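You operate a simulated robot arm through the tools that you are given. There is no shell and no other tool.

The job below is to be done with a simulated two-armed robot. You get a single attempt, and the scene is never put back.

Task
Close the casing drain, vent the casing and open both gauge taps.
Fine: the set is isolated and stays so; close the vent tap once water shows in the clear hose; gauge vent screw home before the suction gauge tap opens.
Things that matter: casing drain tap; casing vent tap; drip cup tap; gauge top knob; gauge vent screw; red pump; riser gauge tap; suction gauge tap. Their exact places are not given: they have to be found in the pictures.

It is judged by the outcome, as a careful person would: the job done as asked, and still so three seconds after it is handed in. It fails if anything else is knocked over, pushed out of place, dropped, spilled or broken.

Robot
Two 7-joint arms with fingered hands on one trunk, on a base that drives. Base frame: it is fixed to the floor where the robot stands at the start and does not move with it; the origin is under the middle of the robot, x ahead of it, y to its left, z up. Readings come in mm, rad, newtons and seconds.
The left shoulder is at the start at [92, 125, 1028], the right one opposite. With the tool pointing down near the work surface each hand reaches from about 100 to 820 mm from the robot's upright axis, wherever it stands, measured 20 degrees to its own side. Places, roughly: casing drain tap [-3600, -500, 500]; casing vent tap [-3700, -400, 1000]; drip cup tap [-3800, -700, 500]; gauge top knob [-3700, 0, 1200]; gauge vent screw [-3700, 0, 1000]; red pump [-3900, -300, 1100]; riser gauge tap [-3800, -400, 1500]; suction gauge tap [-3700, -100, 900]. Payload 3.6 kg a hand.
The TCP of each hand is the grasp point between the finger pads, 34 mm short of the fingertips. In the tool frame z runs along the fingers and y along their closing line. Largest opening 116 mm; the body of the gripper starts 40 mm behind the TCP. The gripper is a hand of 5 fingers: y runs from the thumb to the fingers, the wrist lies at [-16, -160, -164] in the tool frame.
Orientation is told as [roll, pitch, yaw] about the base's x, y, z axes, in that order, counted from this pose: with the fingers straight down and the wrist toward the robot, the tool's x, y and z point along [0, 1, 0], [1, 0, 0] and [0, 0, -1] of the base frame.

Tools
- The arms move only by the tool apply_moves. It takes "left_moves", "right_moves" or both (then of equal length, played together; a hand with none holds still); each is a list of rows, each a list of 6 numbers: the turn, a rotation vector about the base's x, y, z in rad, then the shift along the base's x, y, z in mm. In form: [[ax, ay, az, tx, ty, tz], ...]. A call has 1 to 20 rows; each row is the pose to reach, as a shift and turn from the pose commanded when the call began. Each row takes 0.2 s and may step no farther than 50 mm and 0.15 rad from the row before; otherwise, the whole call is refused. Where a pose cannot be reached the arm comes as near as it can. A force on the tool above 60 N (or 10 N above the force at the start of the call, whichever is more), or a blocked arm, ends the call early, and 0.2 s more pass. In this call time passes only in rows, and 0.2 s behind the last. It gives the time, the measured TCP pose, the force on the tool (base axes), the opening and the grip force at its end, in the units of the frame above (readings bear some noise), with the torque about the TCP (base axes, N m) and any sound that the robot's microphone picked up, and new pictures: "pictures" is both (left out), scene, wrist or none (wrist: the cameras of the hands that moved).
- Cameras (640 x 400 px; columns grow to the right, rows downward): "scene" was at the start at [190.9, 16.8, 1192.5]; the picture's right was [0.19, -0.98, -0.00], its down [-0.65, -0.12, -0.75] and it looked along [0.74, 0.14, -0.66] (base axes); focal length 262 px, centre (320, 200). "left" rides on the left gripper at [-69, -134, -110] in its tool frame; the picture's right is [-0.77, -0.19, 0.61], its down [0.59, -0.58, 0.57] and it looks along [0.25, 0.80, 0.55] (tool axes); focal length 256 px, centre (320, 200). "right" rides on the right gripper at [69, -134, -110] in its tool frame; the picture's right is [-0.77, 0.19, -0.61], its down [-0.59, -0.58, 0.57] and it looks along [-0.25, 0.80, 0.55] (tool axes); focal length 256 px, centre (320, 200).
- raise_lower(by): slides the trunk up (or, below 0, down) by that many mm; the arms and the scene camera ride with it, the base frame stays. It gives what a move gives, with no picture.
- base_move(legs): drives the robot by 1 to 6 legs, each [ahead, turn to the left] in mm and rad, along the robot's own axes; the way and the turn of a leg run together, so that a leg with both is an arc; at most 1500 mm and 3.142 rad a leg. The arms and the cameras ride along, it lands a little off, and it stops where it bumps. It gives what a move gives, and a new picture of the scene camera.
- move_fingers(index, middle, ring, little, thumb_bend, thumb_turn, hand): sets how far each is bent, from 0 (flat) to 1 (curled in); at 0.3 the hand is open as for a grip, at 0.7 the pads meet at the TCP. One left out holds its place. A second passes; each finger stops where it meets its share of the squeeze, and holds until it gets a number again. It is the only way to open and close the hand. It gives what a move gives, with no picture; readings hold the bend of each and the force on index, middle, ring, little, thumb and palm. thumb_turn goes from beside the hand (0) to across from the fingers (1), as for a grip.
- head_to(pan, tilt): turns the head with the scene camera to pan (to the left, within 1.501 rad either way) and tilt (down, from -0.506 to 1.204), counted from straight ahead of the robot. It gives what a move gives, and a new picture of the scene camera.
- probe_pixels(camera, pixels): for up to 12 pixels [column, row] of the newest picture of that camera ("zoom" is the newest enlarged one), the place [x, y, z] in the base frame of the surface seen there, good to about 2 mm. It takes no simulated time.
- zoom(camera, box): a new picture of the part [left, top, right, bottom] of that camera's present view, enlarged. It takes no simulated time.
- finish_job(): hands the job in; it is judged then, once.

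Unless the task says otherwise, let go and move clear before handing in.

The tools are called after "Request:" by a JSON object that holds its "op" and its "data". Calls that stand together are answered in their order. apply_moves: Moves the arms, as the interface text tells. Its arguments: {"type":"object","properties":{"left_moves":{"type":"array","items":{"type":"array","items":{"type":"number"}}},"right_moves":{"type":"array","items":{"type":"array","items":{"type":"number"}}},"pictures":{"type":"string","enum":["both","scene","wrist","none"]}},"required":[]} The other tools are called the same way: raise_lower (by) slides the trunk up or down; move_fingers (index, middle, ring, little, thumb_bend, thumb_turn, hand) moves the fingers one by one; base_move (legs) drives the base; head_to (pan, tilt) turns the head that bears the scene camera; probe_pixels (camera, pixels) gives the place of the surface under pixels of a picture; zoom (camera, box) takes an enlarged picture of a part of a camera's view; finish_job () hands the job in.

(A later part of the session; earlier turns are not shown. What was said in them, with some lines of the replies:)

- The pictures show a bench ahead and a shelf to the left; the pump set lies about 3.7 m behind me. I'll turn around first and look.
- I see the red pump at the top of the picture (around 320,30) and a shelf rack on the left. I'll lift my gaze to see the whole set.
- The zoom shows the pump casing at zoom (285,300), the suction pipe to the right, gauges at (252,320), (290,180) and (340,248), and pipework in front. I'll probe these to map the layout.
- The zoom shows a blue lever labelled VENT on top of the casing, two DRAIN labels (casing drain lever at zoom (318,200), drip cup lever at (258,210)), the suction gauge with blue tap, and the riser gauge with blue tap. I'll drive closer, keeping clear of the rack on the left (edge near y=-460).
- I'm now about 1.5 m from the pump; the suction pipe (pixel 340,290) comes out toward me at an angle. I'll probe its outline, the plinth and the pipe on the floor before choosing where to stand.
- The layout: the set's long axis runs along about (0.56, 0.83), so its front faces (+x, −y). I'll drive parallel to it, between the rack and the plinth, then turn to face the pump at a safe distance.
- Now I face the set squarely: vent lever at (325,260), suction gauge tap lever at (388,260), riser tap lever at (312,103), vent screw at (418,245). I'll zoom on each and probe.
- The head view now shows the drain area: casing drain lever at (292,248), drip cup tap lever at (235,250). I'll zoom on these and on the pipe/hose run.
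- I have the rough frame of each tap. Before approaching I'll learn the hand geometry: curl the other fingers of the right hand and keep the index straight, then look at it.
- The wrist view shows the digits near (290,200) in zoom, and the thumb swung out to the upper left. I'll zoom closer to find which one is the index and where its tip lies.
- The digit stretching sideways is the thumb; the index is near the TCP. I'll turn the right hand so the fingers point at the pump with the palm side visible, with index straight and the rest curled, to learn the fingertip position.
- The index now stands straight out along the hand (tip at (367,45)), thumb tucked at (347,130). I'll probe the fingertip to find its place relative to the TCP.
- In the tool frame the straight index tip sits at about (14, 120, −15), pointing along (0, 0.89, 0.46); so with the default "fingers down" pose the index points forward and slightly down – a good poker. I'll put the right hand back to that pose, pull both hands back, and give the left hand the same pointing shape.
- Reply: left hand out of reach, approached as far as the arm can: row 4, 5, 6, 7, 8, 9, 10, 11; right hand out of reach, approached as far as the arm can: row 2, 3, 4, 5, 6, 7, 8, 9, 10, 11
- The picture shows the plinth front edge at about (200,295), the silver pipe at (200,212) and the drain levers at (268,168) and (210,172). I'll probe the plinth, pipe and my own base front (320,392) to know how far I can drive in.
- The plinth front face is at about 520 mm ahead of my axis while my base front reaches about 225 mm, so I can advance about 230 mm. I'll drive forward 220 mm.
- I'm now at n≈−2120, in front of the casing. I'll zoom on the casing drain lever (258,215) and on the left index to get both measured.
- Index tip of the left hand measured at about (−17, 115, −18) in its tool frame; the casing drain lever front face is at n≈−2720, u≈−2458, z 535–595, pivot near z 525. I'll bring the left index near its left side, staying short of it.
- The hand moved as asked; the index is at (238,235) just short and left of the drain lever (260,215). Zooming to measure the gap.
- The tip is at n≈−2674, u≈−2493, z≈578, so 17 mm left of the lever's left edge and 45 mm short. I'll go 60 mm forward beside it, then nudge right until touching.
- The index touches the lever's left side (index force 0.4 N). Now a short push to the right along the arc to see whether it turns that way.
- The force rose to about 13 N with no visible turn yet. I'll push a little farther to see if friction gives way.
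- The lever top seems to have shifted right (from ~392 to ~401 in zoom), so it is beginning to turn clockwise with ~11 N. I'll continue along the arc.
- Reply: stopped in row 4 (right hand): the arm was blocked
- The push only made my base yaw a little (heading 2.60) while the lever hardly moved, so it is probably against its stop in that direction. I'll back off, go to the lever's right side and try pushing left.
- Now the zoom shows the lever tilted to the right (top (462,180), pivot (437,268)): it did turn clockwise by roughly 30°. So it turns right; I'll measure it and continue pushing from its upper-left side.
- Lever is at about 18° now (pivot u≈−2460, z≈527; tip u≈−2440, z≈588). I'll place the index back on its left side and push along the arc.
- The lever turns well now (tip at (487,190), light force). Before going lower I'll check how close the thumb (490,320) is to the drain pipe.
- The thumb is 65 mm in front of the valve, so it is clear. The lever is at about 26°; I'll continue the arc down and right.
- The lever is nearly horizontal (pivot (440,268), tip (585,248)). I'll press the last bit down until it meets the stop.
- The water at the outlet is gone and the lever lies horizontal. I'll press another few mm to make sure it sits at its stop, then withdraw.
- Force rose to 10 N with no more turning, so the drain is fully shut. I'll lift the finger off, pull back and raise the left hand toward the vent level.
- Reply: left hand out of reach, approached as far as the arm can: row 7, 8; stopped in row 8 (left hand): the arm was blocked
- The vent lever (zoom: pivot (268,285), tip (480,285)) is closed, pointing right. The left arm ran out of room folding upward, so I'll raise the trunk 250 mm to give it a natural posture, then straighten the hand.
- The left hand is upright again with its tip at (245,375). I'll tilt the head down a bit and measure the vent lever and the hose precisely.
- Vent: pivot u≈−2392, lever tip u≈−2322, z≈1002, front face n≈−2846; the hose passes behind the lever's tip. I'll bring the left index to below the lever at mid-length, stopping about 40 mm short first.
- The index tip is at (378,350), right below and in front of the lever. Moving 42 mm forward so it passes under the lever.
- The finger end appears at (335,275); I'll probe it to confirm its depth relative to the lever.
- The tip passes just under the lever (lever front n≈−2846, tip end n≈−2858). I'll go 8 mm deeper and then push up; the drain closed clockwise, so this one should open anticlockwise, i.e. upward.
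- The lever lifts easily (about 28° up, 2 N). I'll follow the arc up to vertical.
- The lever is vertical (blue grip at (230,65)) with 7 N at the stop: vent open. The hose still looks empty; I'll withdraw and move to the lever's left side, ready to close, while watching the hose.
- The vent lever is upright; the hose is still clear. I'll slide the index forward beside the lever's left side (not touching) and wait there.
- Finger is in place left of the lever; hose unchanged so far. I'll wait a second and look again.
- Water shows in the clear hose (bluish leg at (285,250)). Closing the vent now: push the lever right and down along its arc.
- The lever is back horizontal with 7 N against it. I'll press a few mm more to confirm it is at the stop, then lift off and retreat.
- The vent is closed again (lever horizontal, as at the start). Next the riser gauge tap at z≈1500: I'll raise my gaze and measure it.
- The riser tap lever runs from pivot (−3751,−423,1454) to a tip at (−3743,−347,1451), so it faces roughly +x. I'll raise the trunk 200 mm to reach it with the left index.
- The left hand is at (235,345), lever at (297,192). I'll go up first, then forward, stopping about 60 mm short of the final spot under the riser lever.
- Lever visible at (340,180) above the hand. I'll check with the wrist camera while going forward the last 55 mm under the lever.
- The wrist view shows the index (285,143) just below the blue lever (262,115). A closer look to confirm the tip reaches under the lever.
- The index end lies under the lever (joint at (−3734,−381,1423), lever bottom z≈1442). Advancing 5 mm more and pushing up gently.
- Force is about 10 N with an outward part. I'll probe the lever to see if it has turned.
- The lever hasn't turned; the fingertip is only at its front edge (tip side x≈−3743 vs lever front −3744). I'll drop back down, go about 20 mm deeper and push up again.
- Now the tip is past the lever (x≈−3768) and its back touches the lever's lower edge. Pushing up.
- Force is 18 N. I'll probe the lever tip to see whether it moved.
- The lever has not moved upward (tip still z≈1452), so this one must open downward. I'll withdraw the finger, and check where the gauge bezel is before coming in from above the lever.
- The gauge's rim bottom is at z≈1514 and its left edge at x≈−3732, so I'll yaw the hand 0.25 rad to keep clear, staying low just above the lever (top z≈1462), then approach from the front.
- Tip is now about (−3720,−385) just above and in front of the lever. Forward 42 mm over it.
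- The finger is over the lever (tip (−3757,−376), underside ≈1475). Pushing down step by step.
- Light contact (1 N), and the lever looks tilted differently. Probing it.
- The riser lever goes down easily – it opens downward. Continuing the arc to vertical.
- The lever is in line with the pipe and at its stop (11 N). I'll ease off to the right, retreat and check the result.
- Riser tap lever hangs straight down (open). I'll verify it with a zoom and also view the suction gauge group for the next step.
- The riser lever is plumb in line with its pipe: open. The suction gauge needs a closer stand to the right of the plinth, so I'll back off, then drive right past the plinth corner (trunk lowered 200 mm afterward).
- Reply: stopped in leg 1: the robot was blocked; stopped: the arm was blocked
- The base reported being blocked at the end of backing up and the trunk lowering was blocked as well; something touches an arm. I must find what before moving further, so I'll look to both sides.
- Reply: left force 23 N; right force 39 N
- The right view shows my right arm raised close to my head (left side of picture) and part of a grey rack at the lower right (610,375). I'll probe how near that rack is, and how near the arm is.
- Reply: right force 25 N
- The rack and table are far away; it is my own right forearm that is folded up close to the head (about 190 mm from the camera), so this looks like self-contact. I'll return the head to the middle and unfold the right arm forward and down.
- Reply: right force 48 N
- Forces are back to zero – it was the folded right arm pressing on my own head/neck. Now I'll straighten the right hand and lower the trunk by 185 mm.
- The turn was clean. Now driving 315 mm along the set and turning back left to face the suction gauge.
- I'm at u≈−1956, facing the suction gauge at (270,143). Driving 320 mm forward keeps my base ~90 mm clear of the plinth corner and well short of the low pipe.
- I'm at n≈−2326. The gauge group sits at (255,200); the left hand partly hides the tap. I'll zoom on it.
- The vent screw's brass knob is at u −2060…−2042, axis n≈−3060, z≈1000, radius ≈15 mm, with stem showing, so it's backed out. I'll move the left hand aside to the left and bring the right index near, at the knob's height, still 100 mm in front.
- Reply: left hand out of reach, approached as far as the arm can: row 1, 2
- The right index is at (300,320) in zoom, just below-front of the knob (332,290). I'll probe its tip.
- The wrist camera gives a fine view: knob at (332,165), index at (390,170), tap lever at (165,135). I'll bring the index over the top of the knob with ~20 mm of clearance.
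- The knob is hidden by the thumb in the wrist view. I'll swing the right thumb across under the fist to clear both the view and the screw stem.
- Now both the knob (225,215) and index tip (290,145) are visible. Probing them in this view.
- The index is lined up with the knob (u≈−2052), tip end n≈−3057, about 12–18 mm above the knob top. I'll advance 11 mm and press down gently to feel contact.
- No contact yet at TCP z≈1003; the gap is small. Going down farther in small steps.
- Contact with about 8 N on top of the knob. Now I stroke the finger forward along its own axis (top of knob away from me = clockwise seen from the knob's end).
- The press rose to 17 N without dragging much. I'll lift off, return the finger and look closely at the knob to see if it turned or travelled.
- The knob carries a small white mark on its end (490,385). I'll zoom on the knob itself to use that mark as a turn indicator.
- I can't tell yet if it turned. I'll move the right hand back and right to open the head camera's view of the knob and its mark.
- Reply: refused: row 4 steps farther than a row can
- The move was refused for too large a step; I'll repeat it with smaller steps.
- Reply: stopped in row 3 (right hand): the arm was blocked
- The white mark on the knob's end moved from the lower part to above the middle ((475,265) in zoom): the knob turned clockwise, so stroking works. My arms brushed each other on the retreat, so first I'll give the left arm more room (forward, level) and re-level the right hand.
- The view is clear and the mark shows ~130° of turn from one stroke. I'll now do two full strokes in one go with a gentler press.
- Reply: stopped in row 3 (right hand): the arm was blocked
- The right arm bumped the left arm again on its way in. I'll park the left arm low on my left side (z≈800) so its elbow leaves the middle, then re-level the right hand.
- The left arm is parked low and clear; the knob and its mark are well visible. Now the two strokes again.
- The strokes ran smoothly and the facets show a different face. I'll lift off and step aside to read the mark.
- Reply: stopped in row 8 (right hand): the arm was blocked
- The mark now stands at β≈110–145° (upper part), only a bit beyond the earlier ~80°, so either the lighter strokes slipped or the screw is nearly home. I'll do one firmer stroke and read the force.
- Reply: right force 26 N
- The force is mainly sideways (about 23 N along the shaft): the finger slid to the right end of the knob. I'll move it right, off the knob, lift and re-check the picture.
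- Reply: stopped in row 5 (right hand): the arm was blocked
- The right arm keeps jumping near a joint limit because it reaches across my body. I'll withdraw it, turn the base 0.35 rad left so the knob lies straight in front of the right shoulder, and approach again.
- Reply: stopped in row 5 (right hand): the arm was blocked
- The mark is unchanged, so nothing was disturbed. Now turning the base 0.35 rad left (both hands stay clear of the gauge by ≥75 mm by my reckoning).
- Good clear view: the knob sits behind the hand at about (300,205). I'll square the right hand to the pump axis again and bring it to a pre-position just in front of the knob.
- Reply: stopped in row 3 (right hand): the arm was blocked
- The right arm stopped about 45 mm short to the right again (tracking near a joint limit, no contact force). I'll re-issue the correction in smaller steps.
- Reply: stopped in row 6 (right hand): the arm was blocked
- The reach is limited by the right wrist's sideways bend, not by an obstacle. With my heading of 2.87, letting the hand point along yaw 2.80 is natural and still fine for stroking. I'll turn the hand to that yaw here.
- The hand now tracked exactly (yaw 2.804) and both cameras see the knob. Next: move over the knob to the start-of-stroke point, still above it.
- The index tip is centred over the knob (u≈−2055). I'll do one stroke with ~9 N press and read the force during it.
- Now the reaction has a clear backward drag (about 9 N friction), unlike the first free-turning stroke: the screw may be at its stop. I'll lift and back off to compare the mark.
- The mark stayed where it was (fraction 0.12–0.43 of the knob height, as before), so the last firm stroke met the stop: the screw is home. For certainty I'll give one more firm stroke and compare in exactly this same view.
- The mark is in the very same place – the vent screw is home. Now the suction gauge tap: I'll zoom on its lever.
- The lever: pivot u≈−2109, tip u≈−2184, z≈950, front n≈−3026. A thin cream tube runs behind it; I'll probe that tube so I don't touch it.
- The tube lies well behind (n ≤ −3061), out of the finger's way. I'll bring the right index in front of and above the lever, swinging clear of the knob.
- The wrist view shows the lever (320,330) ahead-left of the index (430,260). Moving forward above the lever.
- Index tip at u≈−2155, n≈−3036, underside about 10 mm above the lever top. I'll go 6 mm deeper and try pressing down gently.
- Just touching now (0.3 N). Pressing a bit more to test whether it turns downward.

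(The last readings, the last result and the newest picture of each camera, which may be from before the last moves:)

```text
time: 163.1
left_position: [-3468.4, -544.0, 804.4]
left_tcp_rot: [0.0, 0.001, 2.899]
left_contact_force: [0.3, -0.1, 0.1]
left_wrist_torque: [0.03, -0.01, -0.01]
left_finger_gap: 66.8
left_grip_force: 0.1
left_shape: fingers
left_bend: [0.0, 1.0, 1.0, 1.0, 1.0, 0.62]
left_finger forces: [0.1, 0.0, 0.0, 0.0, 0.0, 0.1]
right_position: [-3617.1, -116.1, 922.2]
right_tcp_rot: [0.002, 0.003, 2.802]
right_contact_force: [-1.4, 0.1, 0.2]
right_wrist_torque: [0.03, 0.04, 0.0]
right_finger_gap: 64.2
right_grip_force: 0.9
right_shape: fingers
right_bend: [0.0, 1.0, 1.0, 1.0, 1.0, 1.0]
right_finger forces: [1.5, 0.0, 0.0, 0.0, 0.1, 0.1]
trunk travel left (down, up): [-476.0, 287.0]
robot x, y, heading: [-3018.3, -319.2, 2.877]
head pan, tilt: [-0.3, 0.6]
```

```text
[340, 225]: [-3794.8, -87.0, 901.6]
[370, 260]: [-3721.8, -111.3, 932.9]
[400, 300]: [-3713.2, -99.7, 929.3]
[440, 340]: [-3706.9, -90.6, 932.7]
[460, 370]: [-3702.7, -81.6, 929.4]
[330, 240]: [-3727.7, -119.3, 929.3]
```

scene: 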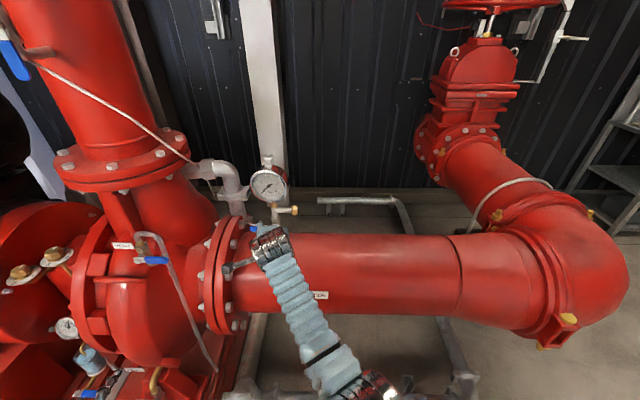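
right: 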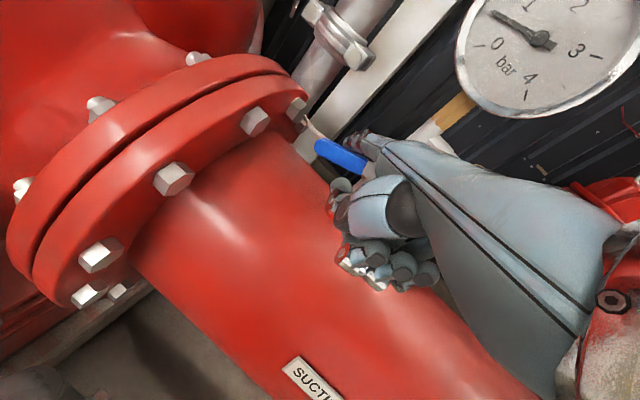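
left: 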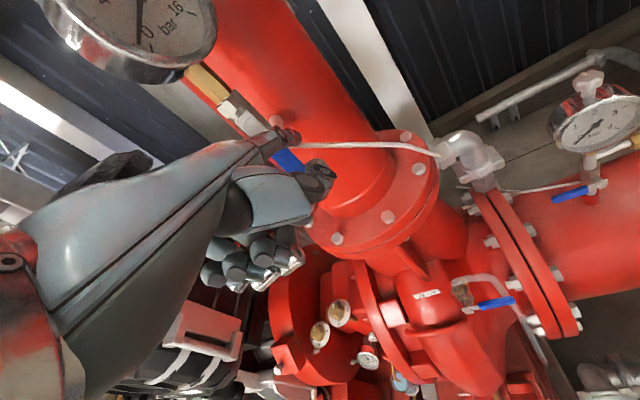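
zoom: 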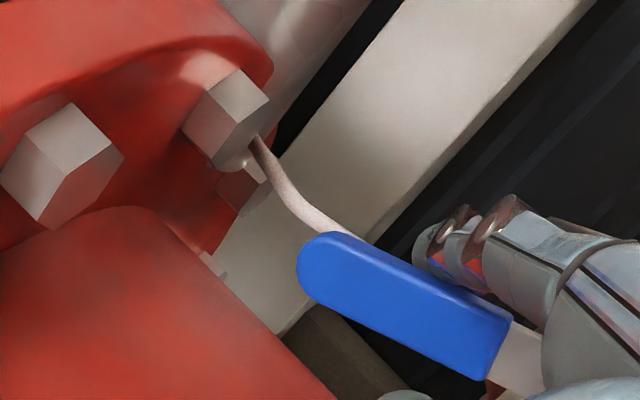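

The lever is turning down and the gauge needle is rising (about 0.8 bar): it opens downward. Continuing the arc to vertical.

Request:
{"op": "apply_moves", "data": {"right_moves": [[0, 0, 0, 0, 0, -8], [0, 0, 0, 1, 1.2, -14], [0, 0, 0, 1.7, 2.5, -20], [0, 0, 0, 4, 5, -25], [0, 0, 0, 6, 6.2, -30], [0, 0, 0, 9, 9.6, -35], [0, 0, 0, 12, 12.4, -39], [0, 0, 0, 15, 17, -43], [0, 0, 0, 17.5, 20.7, -45], [0, 0, 0, 20, 24.5, -46.5]], "pictures": "both"}}

Request:
{"op": "zoom", "data": {"camera": "right", "box": [240, 80, 400, 180]}}

Request:
{"op": "zoom", "data": {"camera": "scene", "box": [232, 160, 328, 250]}}

```text
time: 165.3
left_position: [-3466.4, -545.0, 803.5]
left_tcp_rot: [0.0, 0.002, 2.901]
left_contact_force: [-0.5, 0.5, -0.4]
left_wrist_torque: [0.02, -0.04, 0.04]
left_finger_gap: 66.7
left_grip_force: 0.0
left_shape: fingers
left_bend: [0.0, 1.0, 1.0, 1.0, 1.0, 0.62]
left_finger forces: [0.0, 0.0, 0.0, 0.0, 0.0, 0.0]
right_position: [-3599.9, -92.8, 878.1]
right_tcp_rot: [0.005, 0.003, 2.804]
right_contact_force: [-3.0, -5.9, 2.4]
right_wrist_torque: [0.23, 0.15, 0.75]
right_finger_gap: 64.7
right_grip_force: 4.0
right_shape: fingers
right_bend: [0.0, 1.0, 1.0, 1.0, 1.0, 1.0]
right_finger forces: [7.6, 0.1, 0.0, 0.0, 0.1, 0.1]
trunk travel left (down, up): [-476.0, 287.0]
robot x, y, heading: [-3017.3, -319.5, 2.88]
head pan, tilt: [-0.3, 0.6]
```

scene: 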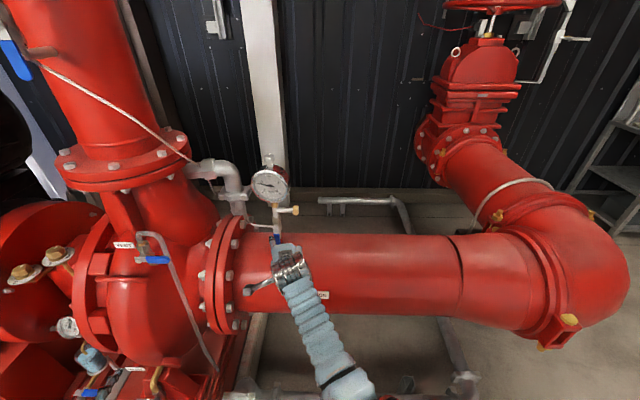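
right: 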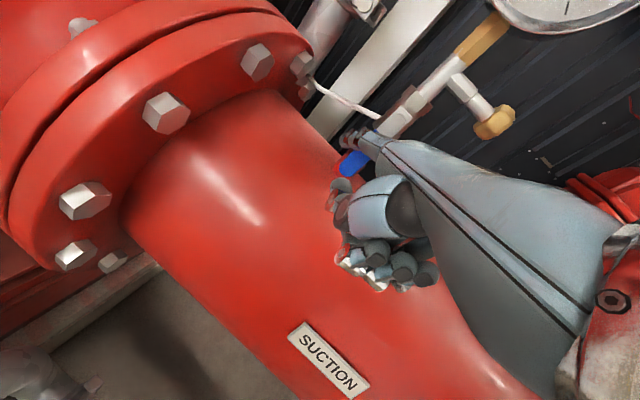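

```text
4.00 times, centred on (320, 130) of right
```

zoom: 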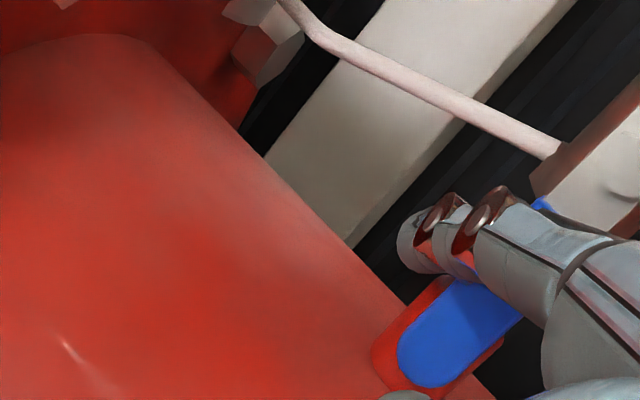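

```text
4.44 times, centred on (280, 205) of scene
```

zoom: 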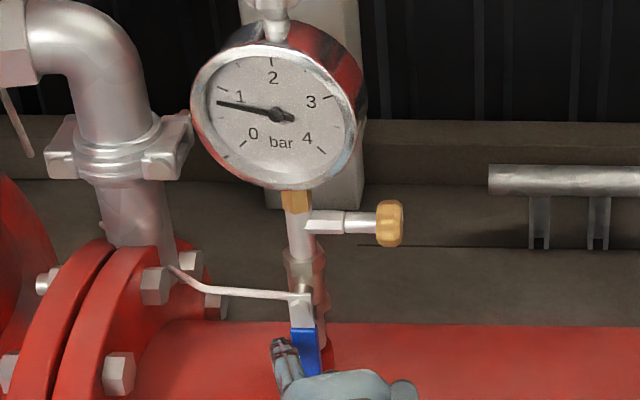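

The lever now hangs in line with its pipe and the suction gauge reads about 0.9 bar. I'll press a few mm more to be sure it is against the stop, then withdraw.

Request:
{"op": "apply_moves", "data": {"right_moves": [[0, 0, 0, 1.7, 2.5, 0], [0, 0, 0, 3.3, 5, 0]], "pictures": "none"}}

Request:
{"op": "zoom", "data": {"camera": "scene", "box": [256, 205, 304, 245]}}

```text
time: 165.9
left_position: [-3467.1, -545.4, 803.9]
left_tcp_rot: [-0.004, 0.004, 2.898]
left_contact_force: [-0.6, -0.2, 0.2]
left_wrist_torque: [-0.02, 0.03, -0.03]
left_finger_gap: 66.5
left_grip_force: 0.1
left_shape: fingers
left_bend: [0.0, 1.0, 1.0, 1.0, 1.0, 0.62]
left_finger forces: [0.0, 0.0, 0.0, 0.0, 0.1, 0.1]
right_position: [-3597.6, -88.7, 877.8]
right_tcp_rot: [0.002, 0.002, 2.805]
right_contact_force: [-6.0, -12.6, 2.8]
right_wrist_torque: [0.46, 0.09, 1.4]
right_finger_gap: 65.4
right_grip_force: 6.4
right_shape: fingers
right_bend: [0.0, 1.0, 1.0, 1.0, 1.0, 1.0]
right_finger forces: [13.4, 0.0, 0.0, 0.0, 0.0, 0.0]
trunk travel left (down, up): [-476.0, 287.0]
robot x, y, heading: [-3013.9, -318.7, 2.878]
head pan, tilt: [-0.3, 0.6]
```

```text
10.00 times, centred on (280, 225) of scene
```

zoom: 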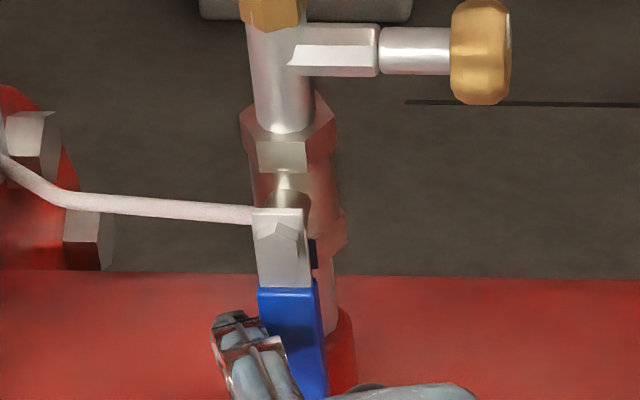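

At its stop (13 N, no further turning). Withdrawing: a little left, then straight back away from the gauge.

Request:
{"op": "apply_moves", "data": {"right_moves": [[0, 0, 0, -5, -7, 0], [0, 0, 0, 25, -22, 0], [0, 0, 0, 60, -42, 5], [0, 0, 0, 95, -62, 20], [0, 0, 0, 120, -50, 50], [0, 0, 0, 130, -20, 85], [0, 0, 0, 135, 15, 110]], "pictures": "scene"}}

Request:
{"op": "zoom", "data": {"camera": "scene", "box": [232, 160, 328, 250]}}

```text
time: 166.9
left_position: [-3466.3, -544.5, 803.5]
left_tcp_rot: [-0.001, -0.001, 2.901]
left_contact_force: [-0.3, 0.3, 0.3]
left_wrist_torque: [-0.04, -0.01, -0.01]
left_finger_gap: 66.4
left_grip_force: 0.1
left_shape: fingers
left_bend: [0.0, 1.0, 1.0, 1.0, 1.0, 0.62]
left_finger forces: [0.0, 0.0, 0.2, 0.1, 0.1, 0.0]
right_position: [-3576.4, -101.5, 989.9]
right_tcp_rot: [-0.103, -0.216, 2.843]
right_contact_force: [0.1, 0.4, 0.8]
right_wrist_torque: [-0.02, 0.0, -0.01]
right_finger_gap: 63.4
right_grip_force: 0.1
right_shape: fingers
right_bend: [0.0, 1.0, 1.0, 1.0, 1.0, 1.0]
right_finger forces: [0.0, 0.0, 0.1, 0.1, 0.1, 0.1]
trunk travel left (down, up): [-476.0, 287.0]
robot x, y, heading: [-3017.3, -320.8, 2.877]
head pan, tilt: [-0.3, 0.6]
stopped in row 4 (right hand): the arm was blocked; the commanded pose is now the measured one
```

scene: 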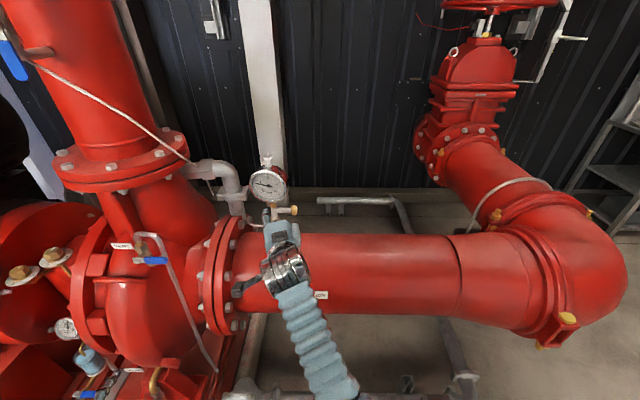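

```text
4.44 times, centred on (280, 205) of scene
```

zoom: 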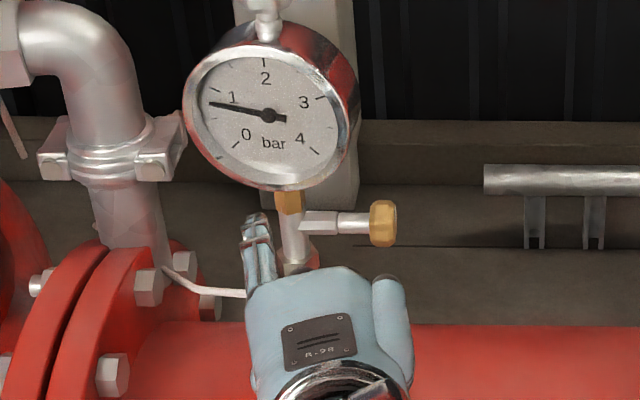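

The arm jumped again: the hand now sits higher with the index just left of the gauge stem (zoom (255,235)), not touching (0 N). I'll ease it straight back away from the gauge in small steps, keeping its present tilt.

Request:
{"op": "apply_moves", "data": {"right_moves": [[0, 0, 0, 12, -8, -3], [0, 0, 0, 25, -17, -5], [0, 0, 0, 37, -25, -5], [0, 0, 0, 50, -34, -5]], "pictures": "scene"}}

Request:
{"op": "zoom", "data": {"camera": "scene", "box": [232, 160, 328, 250]}}

```text
time: 167.8
left_position: [-3466.7, -544.3, 802.7]
left_tcp_rot: [-0.001, 0.001, 2.901]
left_contact_force: [-1.0, -0.6, -0.2]
left_wrist_torque: [-0.01, 0.02, 0.02]
left_finger_gap: 66.7
left_grip_force: 0.1
left_shape: fingers
left_bend: [0.0, 1.0, 1.0, 1.0, 1.0, 0.62]
left_finger forces: [0.0, 0.0, 0.0, 0.1, 0.1, 0.0]
right_position: [-3572.4, -108.0, 1060.6]
right_tcp_rot: [-0.193, -0.381, 2.89]
right_contact_force: [0.0, 0.8, 0.4]
right_wrist_torque: [0.0, 0.05, 0.0]
right_finger_gap: 63.3
right_grip_force: 0.0
right_shape: fingers
right_bend: [0.0, 1.0, 1.0, 1.0, 1.0, 1.0]
right_finger forces: [0.0, 0.0, 0.1, 0.0, 0.1, 0.0]
trunk travel left (down, up): [-476.0, 287.0]
robot x, y, heading: [-3020.3, -321.4, 2.875]
head pan, tilt: [-0.3, 0.6]
stopped in row 4 (right hand): the arm was blocked; the commanded pose is now the measured one
```

scene: 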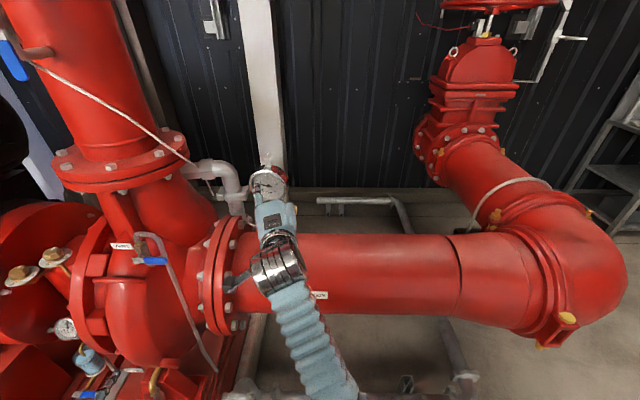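

```text
4.44 times, centred on (280, 205) of scene
```

zoom: 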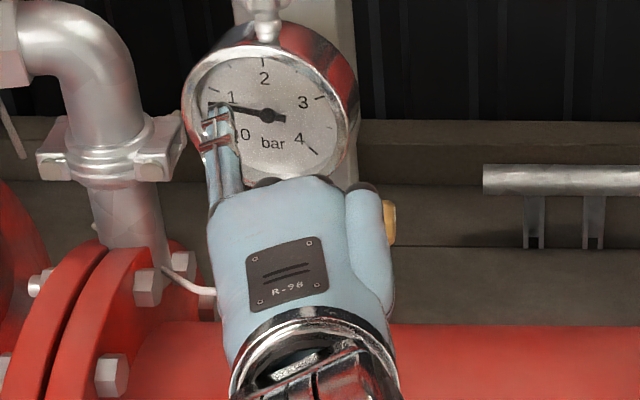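

When I command it back the hand rises instead, so the right elbow seems blocked near my body. I'll look down at my arms before moving any more.

Request:
{"op": "head_to", "data": {"pan": -0.2, "tilt": 1.15}}

```text
time: 168.8
left_position: [-3467.5, -543.9, 804.3]
left_tcp_rot: [-0.002, 0.002, 2.901]
left_contact_force: [-0.1, 0.5, 0.5]
left_wrist_torque: [0.0, 0.01, -0.02]
left_finger_gap: 66.7
left_grip_force: 0.1
left_shape: fingers
left_bend: [0.0, 1.0, 1.0, 1.0, 1.0, 0.62]
left_finger forces: [0.0, 0.1, 0.0, 0.0, 0.0, 0.1]
right_position: [-3571.3, -107.4, 1062.1]
right_tcp_rot: [-0.194, -0.381, 2.89]
right_contact_force: [1.0, -0.2, -0.3]
right_wrist_torque: [0.03, -0.02, 0.02]
right_finger_gap: 63.5
right_grip_force: 0.0
right_shape: fingers
right_bend: [0.0, 1.0, 1.0, 1.0, 1.0, 1.0]
right_finger forces: [0.0, 0.0, 0.1, 0.1, 0.0, 0.1]
trunk travel left (down, up): [-476.0, 287.0]
robot x, y, heading: [-3018.6, -323.4, 2.874]
head pan, tilt: [-0.201, 1.15]
```

scene: 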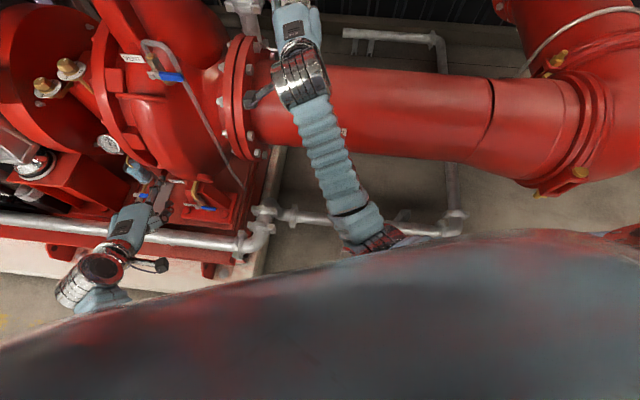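

My right elbow is tucked against my chest (elbow at (370,240)). Moving the hand sideways to the right will free it; the fingertip is 40 mm in front of the gauge, so a pure sideways move is safe.

Request:
{"op": "apply_moves", "data": {"right_moves": [[0, 0, 0, 11, 17, 0], [0, 0, 0, 22, 33, 0], [0, 0, 0, 34, 50, 0], [0, 0, 0, 45, 66, 0]], "pictures": "scene"}}

```text
time: 169.8
left_position: [-3467.5, -542.3, 803.8]
left_tcp_rot: [-0.003, 0.001, 2.901]
left_contact_force: [-1.2, 0.7, 0.1]
left_wrist_torque: [-0.03, 0.02, 0.0]
left_finger_gap: 66.4
left_grip_force: 0.1
left_shape: fingers
left_bend: [0.0, 1.0, 1.0, 1.0, 1.0, 0.62]
left_finger forces: [0.1, 0.1, 0.0, 0.1, 0.0, 0.0]
right_position: [-3526.1, -42.8, 1060.4]
right_tcp_rot: [-0.189, -0.377, 2.888]
right_contact_force: [0.2, 0.0, 0.3]
right_wrist_torque: [-0.01, -0.01, 0.02]
right_finger_gap: 63.3
right_grip_force: 0.1
right_shape: fingers
right_bend: [0.0, 1.0, 1.0, 1.0, 1.0, 1.0]
right_finger forces: [0.0, 0.0, 0.0, 0.0, 0.0, 0.0]
trunk travel left (down, up): [-476.0, 287.0]
robot x, y, heading: [-3017.4, -320.3, 2.873]
head pan, tilt: [-0.201, 1.15]
```

scene: 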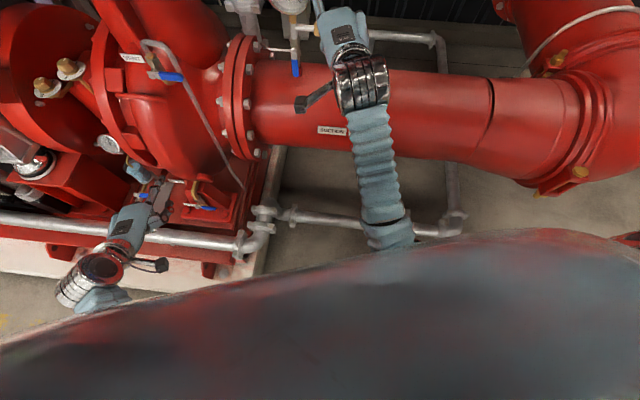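

That worked without any block. Continuing 100 mm farther right, clear of the gauge.

Request:
{"op": "apply_moves", "data": {"right_moves": [[0, 0, 0, 14, 21, 0], [0, 0, 0, 28, 42, 0], [0, 0, 0, 42, 63, 0], [0, 0, 0, 56, 83, 0]], "pictures": "none"}}

Request:
{"op": "head_to", "data": {"pan": -0.3, "tilt": 0.6}}

Request:
{"op": "zoom", "data": {"camera": "scene", "box": [232, 160, 328, 250]}}

```text
time: 170.8
left_position: [-3467.2, -543.3, 803.2]
left_tcp_rot: [-0.002, 0.001, 2.899]
left_contact_force: [0.0, -0.2, 0.0]
left_wrist_torque: [-0.01, 0.05, -0.02]
left_finger_gap: 66.7
left_grip_force: 0.0
left_shape: fingers
left_bend: [0.0, 1.0, 1.0, 1.0, 1.0, 0.62]
left_finger forces: [0.1, 0.0, 0.0, 0.0, 0.0, 0.1]
right_position: [-3470.3, 40.3, 1064.1]
right_tcp_rot: [-0.189, -0.377, 2.891]
right_contact_force: [-0.6, -0.4, 0.0]
right_wrist_torque: [-0.04, -0.03, 0.03]
right_finger_gap: 63.3
right_grip_force: 0.0
right_shape: fingers
right_bend: [0.0, 1.0, 1.0, 1.0, 1.0, 1.0]
right_finger forces: [0.0, 0.1, 0.0, 0.0, 0.1, 0.0]
trunk travel left (down, up): [-476.0, 287.0]
robot x, y, heading: [-3018.3, -323.7, 2.873]
head pan, tilt: [-0.201, 1.15]
```

```text
time: 171.8
left_position: [-3467.2, -544.7, 803.1]
left_tcp_rot: [-0.002, 0.002, 2.901]
left_contact_force: [-0.2, -0.2, 0.1]
left_wrist_torque: [0.03, 0.01, 0.0]
left_finger_gap: 66.6
left_grip_force: 0.0
left_shape: fingers
left_bend: [0.0, 1.0, 1.0, 1.0, 1.0, 0.62]
left_finger forces: [0.0, 0.0, 0.0, 0.1, 0.0, 0.1]
right_position: [-3470.1, 40.0, 1063.8]
right_tcp_rot: [-0.189, -0.377, 2.889]
right_contact_force: [-0.2, 1.1, -0.4]
right_wrist_torque: [0.03, 0.01, 0.04]
right_finger_gap: 63.4
right_grip_force: 0.1
right_shape: fingers
right_bend: [0.0, 1.0, 1.0, 1.0, 1.0, 1.0]
right_finger forces: [0.1, 0.1, 0.0, 0.1, 0.0, 0.1]
trunk travel left (down, up): [-476.0, 287.0]
robot x, y, heading: [-3018.2, -321.5, 2.877]
head pan, tilt: [-0.3, 0.6]
```

scene: 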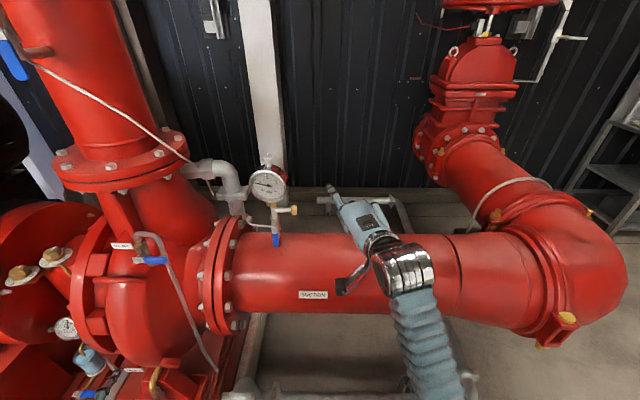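

```text
4.44 times, centred on (280, 205) of scene
```

zoom: 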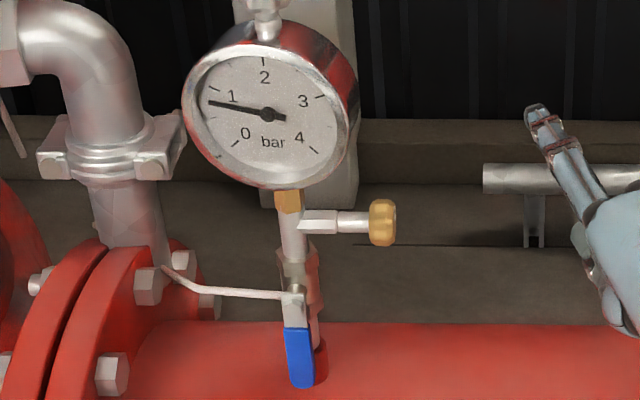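

Both the suction tap (lever down, in line) and the gauge (≈0.8 bar, steady) look right, and the hand is clear. Final check of all taps: zoom on vent, knob, and look at the drain and riser.

Request:
{"op": "zoom", "data": {"camera": "scene", "box": [100, 215, 212, 285]}}

Request:
{"op": "zoom", "data": {"camera": "scene", "box": [272, 195, 320, 225]}}

Request:
{"op": "head_to", "data": {"pan": 0.3, "tilt": 0.9}}

Request:
{"op": "zoom", "data": {"camera": "scene", "box": [180, 120, 372, 240]}}

```text
5.71 times, centred on (156, 250) of scene
```

zoom: 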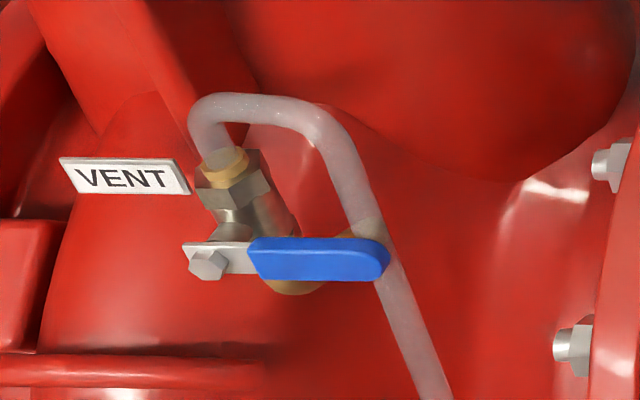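

```text
13.33 times, centred on (296, 210) of scene
```

zoom: 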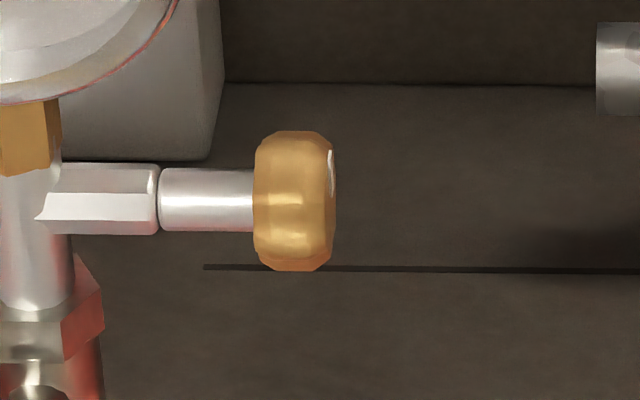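

```text
time: 172.8
left_position: [-3465.9, -543.7, 804.6]
left_tcp_rot: [-0.002, -0.002, 2.901]
left_contact_force: [0.3, 0.2, -0.3]
left_wrist_torque: [0.0, -0.02, 0.0]
left_finger_gap: 66.7
left_grip_force: 0.0
left_shape: fingers
left_bend: [0.0, 1.0, 1.0, 1.0, 1.0, 0.62]
left_finger forces: [0.1, 0.0, 0.0, 0.1, 0.0, 0.1]
right_position: [-3469.7, 39.8, 1063.9]
right_tcp_rot: [-0.189, -0.38, 2.891]
right_contact_force: [-0.2, 0.0, -0.1]
right_wrist_torque: [0.01, 0.01, 0.01]
right_finger_gap: 63.5
right_grip_force: 0.0
right_shape: fingers
right_bend: [0.0, 1.0, 1.0, 1.0, 1.0, 1.0]
right_finger forces: [0.1, 0.1, 0.0, 0.0, 0.1, 0.0]
trunk travel left (down, up): [-476.0, 287.0]
robot x, y, heading: [-3021.3, -321.6, 2.874]
head pan, tilt: [0.3, 0.901]
```

scene: 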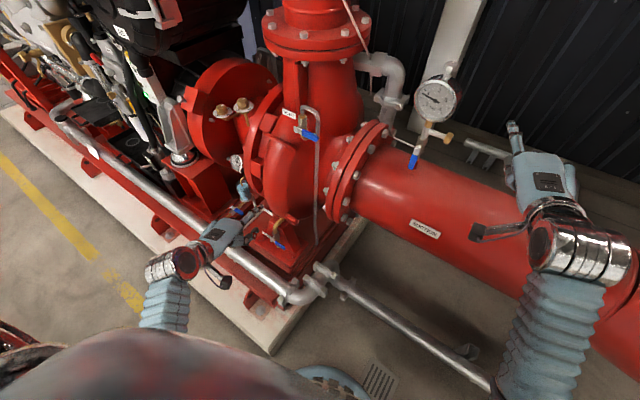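

```text
3.33 times, centred on (276, 180) of scene
```

zoom: 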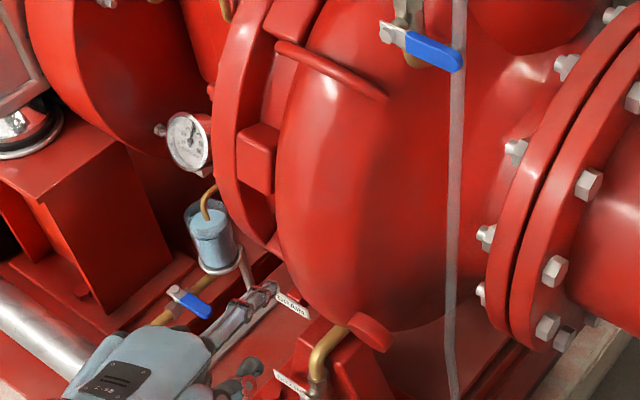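

Vent is shut, knob mark unchanged, drip cup tap untouched. One last look at the casing drain lever near (275,240), then I'll move the left hand back and step away.

Request:
{"op": "zoom", "data": {"camera": "scene", "box": [240, 205, 320, 255]}}

Request:
{"op": "head_to", "data": {"pan": 0.45, "tilt": 0.1}}

Request:
{"op": "zoom", "data": {"camera": "scene", "box": [240, 60, 432, 180]}}

```text
8.00 times, centred on (280, 230) of scene
```

zoom: 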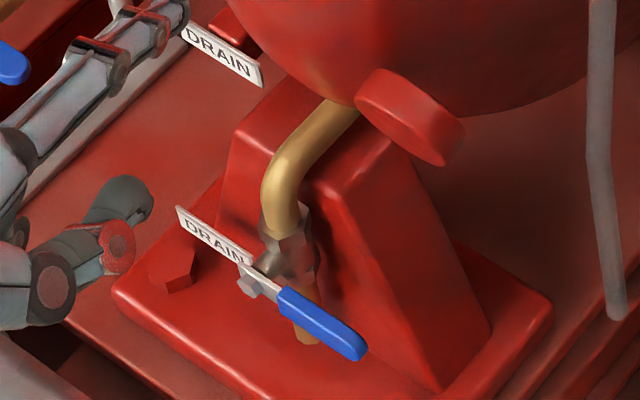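

```text
time: 173.9
left_position: [-3468.0, -543.9, 803.4]
left_tcp_rot: [0.0, 0.0, 2.901]
left_contact_force: [-1.1, -0.1, -0.7]
left_wrist_torque: [-0.02, 0.04, 0.01]
left_finger_gap: 66.7
left_grip_force: 0.1
left_shape: fingers
left_bend: [0.0, 1.0, 1.0, 1.0, 1.0, 0.62]
left_finger forces: [0.0, 0.0, 0.0, 0.0, 0.0, 0.0]
right_position: [-3470.6, 39.1, 1064.0]
right_tcp_rot: [-0.19, -0.379, 2.891]
right_contact_force: [-0.7, 0.0, 0.7]
right_wrist_torque: [-0.02, 0.0, 0.01]
right_finger_gap: 63.4
right_grip_force: 0.1
right_shape: fingers
right_bend: [0.0, 1.0, 1.0, 1.0, 1.0, 1.0]
right_finger forces: [0.0, 0.1, 0.0, 0.1, 0.1, 0.1]
trunk travel left (down, up): [-476.0, 287.0]
robot x, y, heading: [-3016.2, -321.0, 2.873]
head pan, tilt: [0.45, 0.099]
```

scene: 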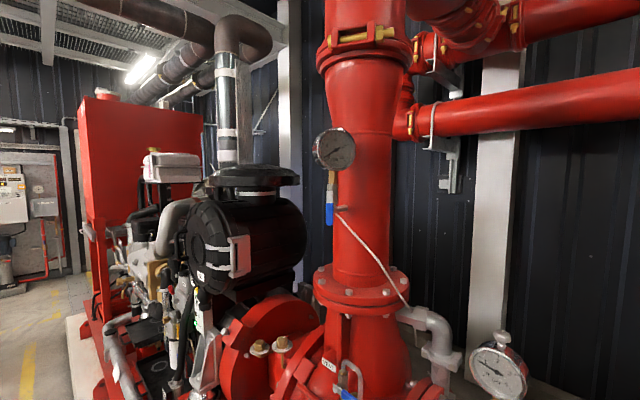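

```text
3.33 times, centred on (336, 120) of scene
```

zoom: 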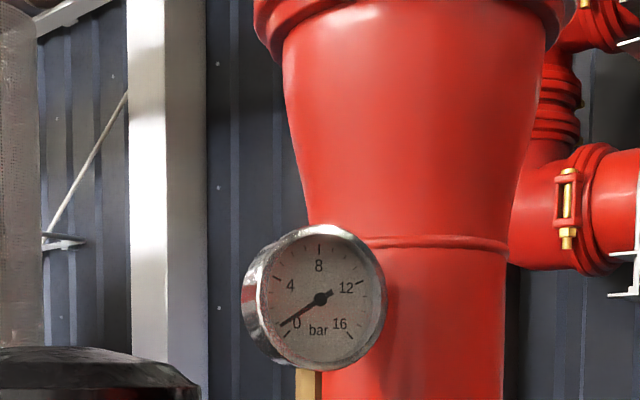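

All checks are done from the pictures:
- **Casing drain:** lever across its pipe, no drip.
- **Casing vent:** shut again after water showed in the clear hose.
- **Vent screw:** home; further strokes did not turn it.
- **Riser gauge tap:** lever in line with its pipe, gauge needle just off zero.
- **Suction gauge tap:** lever in line with its pipe, gauge steady at about 0.8 bar.

Both hands are clear of everything, so I'm handing in.

Request:
{"op": "finish_job", "data": {}}

```text
The job is handed in.
```

The casing drain is closed, the casing is vented and its vent tap shut again, and both gauge taps are open. The job is handed in.

| Item | State at hand-in |
|---|---|
| Casing drain tap | Closed: lever across its pipe and at its stop, outlet no longer dripping |
| Casing vent tap | Opened until water showed in the clear hose, then closed to its stop |
| Gauge vent screw | Turned clockwise until it stopped, before the suction gauge tap was opened |
| Riser gauge tap | Open: lever in line with its pipe, gauge needle just above zero |
| Suction gauge tap | Open: lever in line with its pipe, gauge steady at about 0.8 bar |

- **Vent screw:** I turned it by stroking the knob with one finger, since I could not grip it. Two further firm strokes did not move the mark on its end, which is why I take it as home.
- **Unplanned contact:** during one stroke the finger slipped off and pressed about 25 N sideways on the end of the vent screw knob. The knob and gauge showed no change in the pictures afterwards.
- **Arm snags:** the right arm caught on my own body several times. Once the hand jumped up in front of the suction gauge, but no contact force showed.
- **Left alone:** I did not touch the drip cup tap, the gauge top knob or any isolating valve. Both hands were clear at the end.
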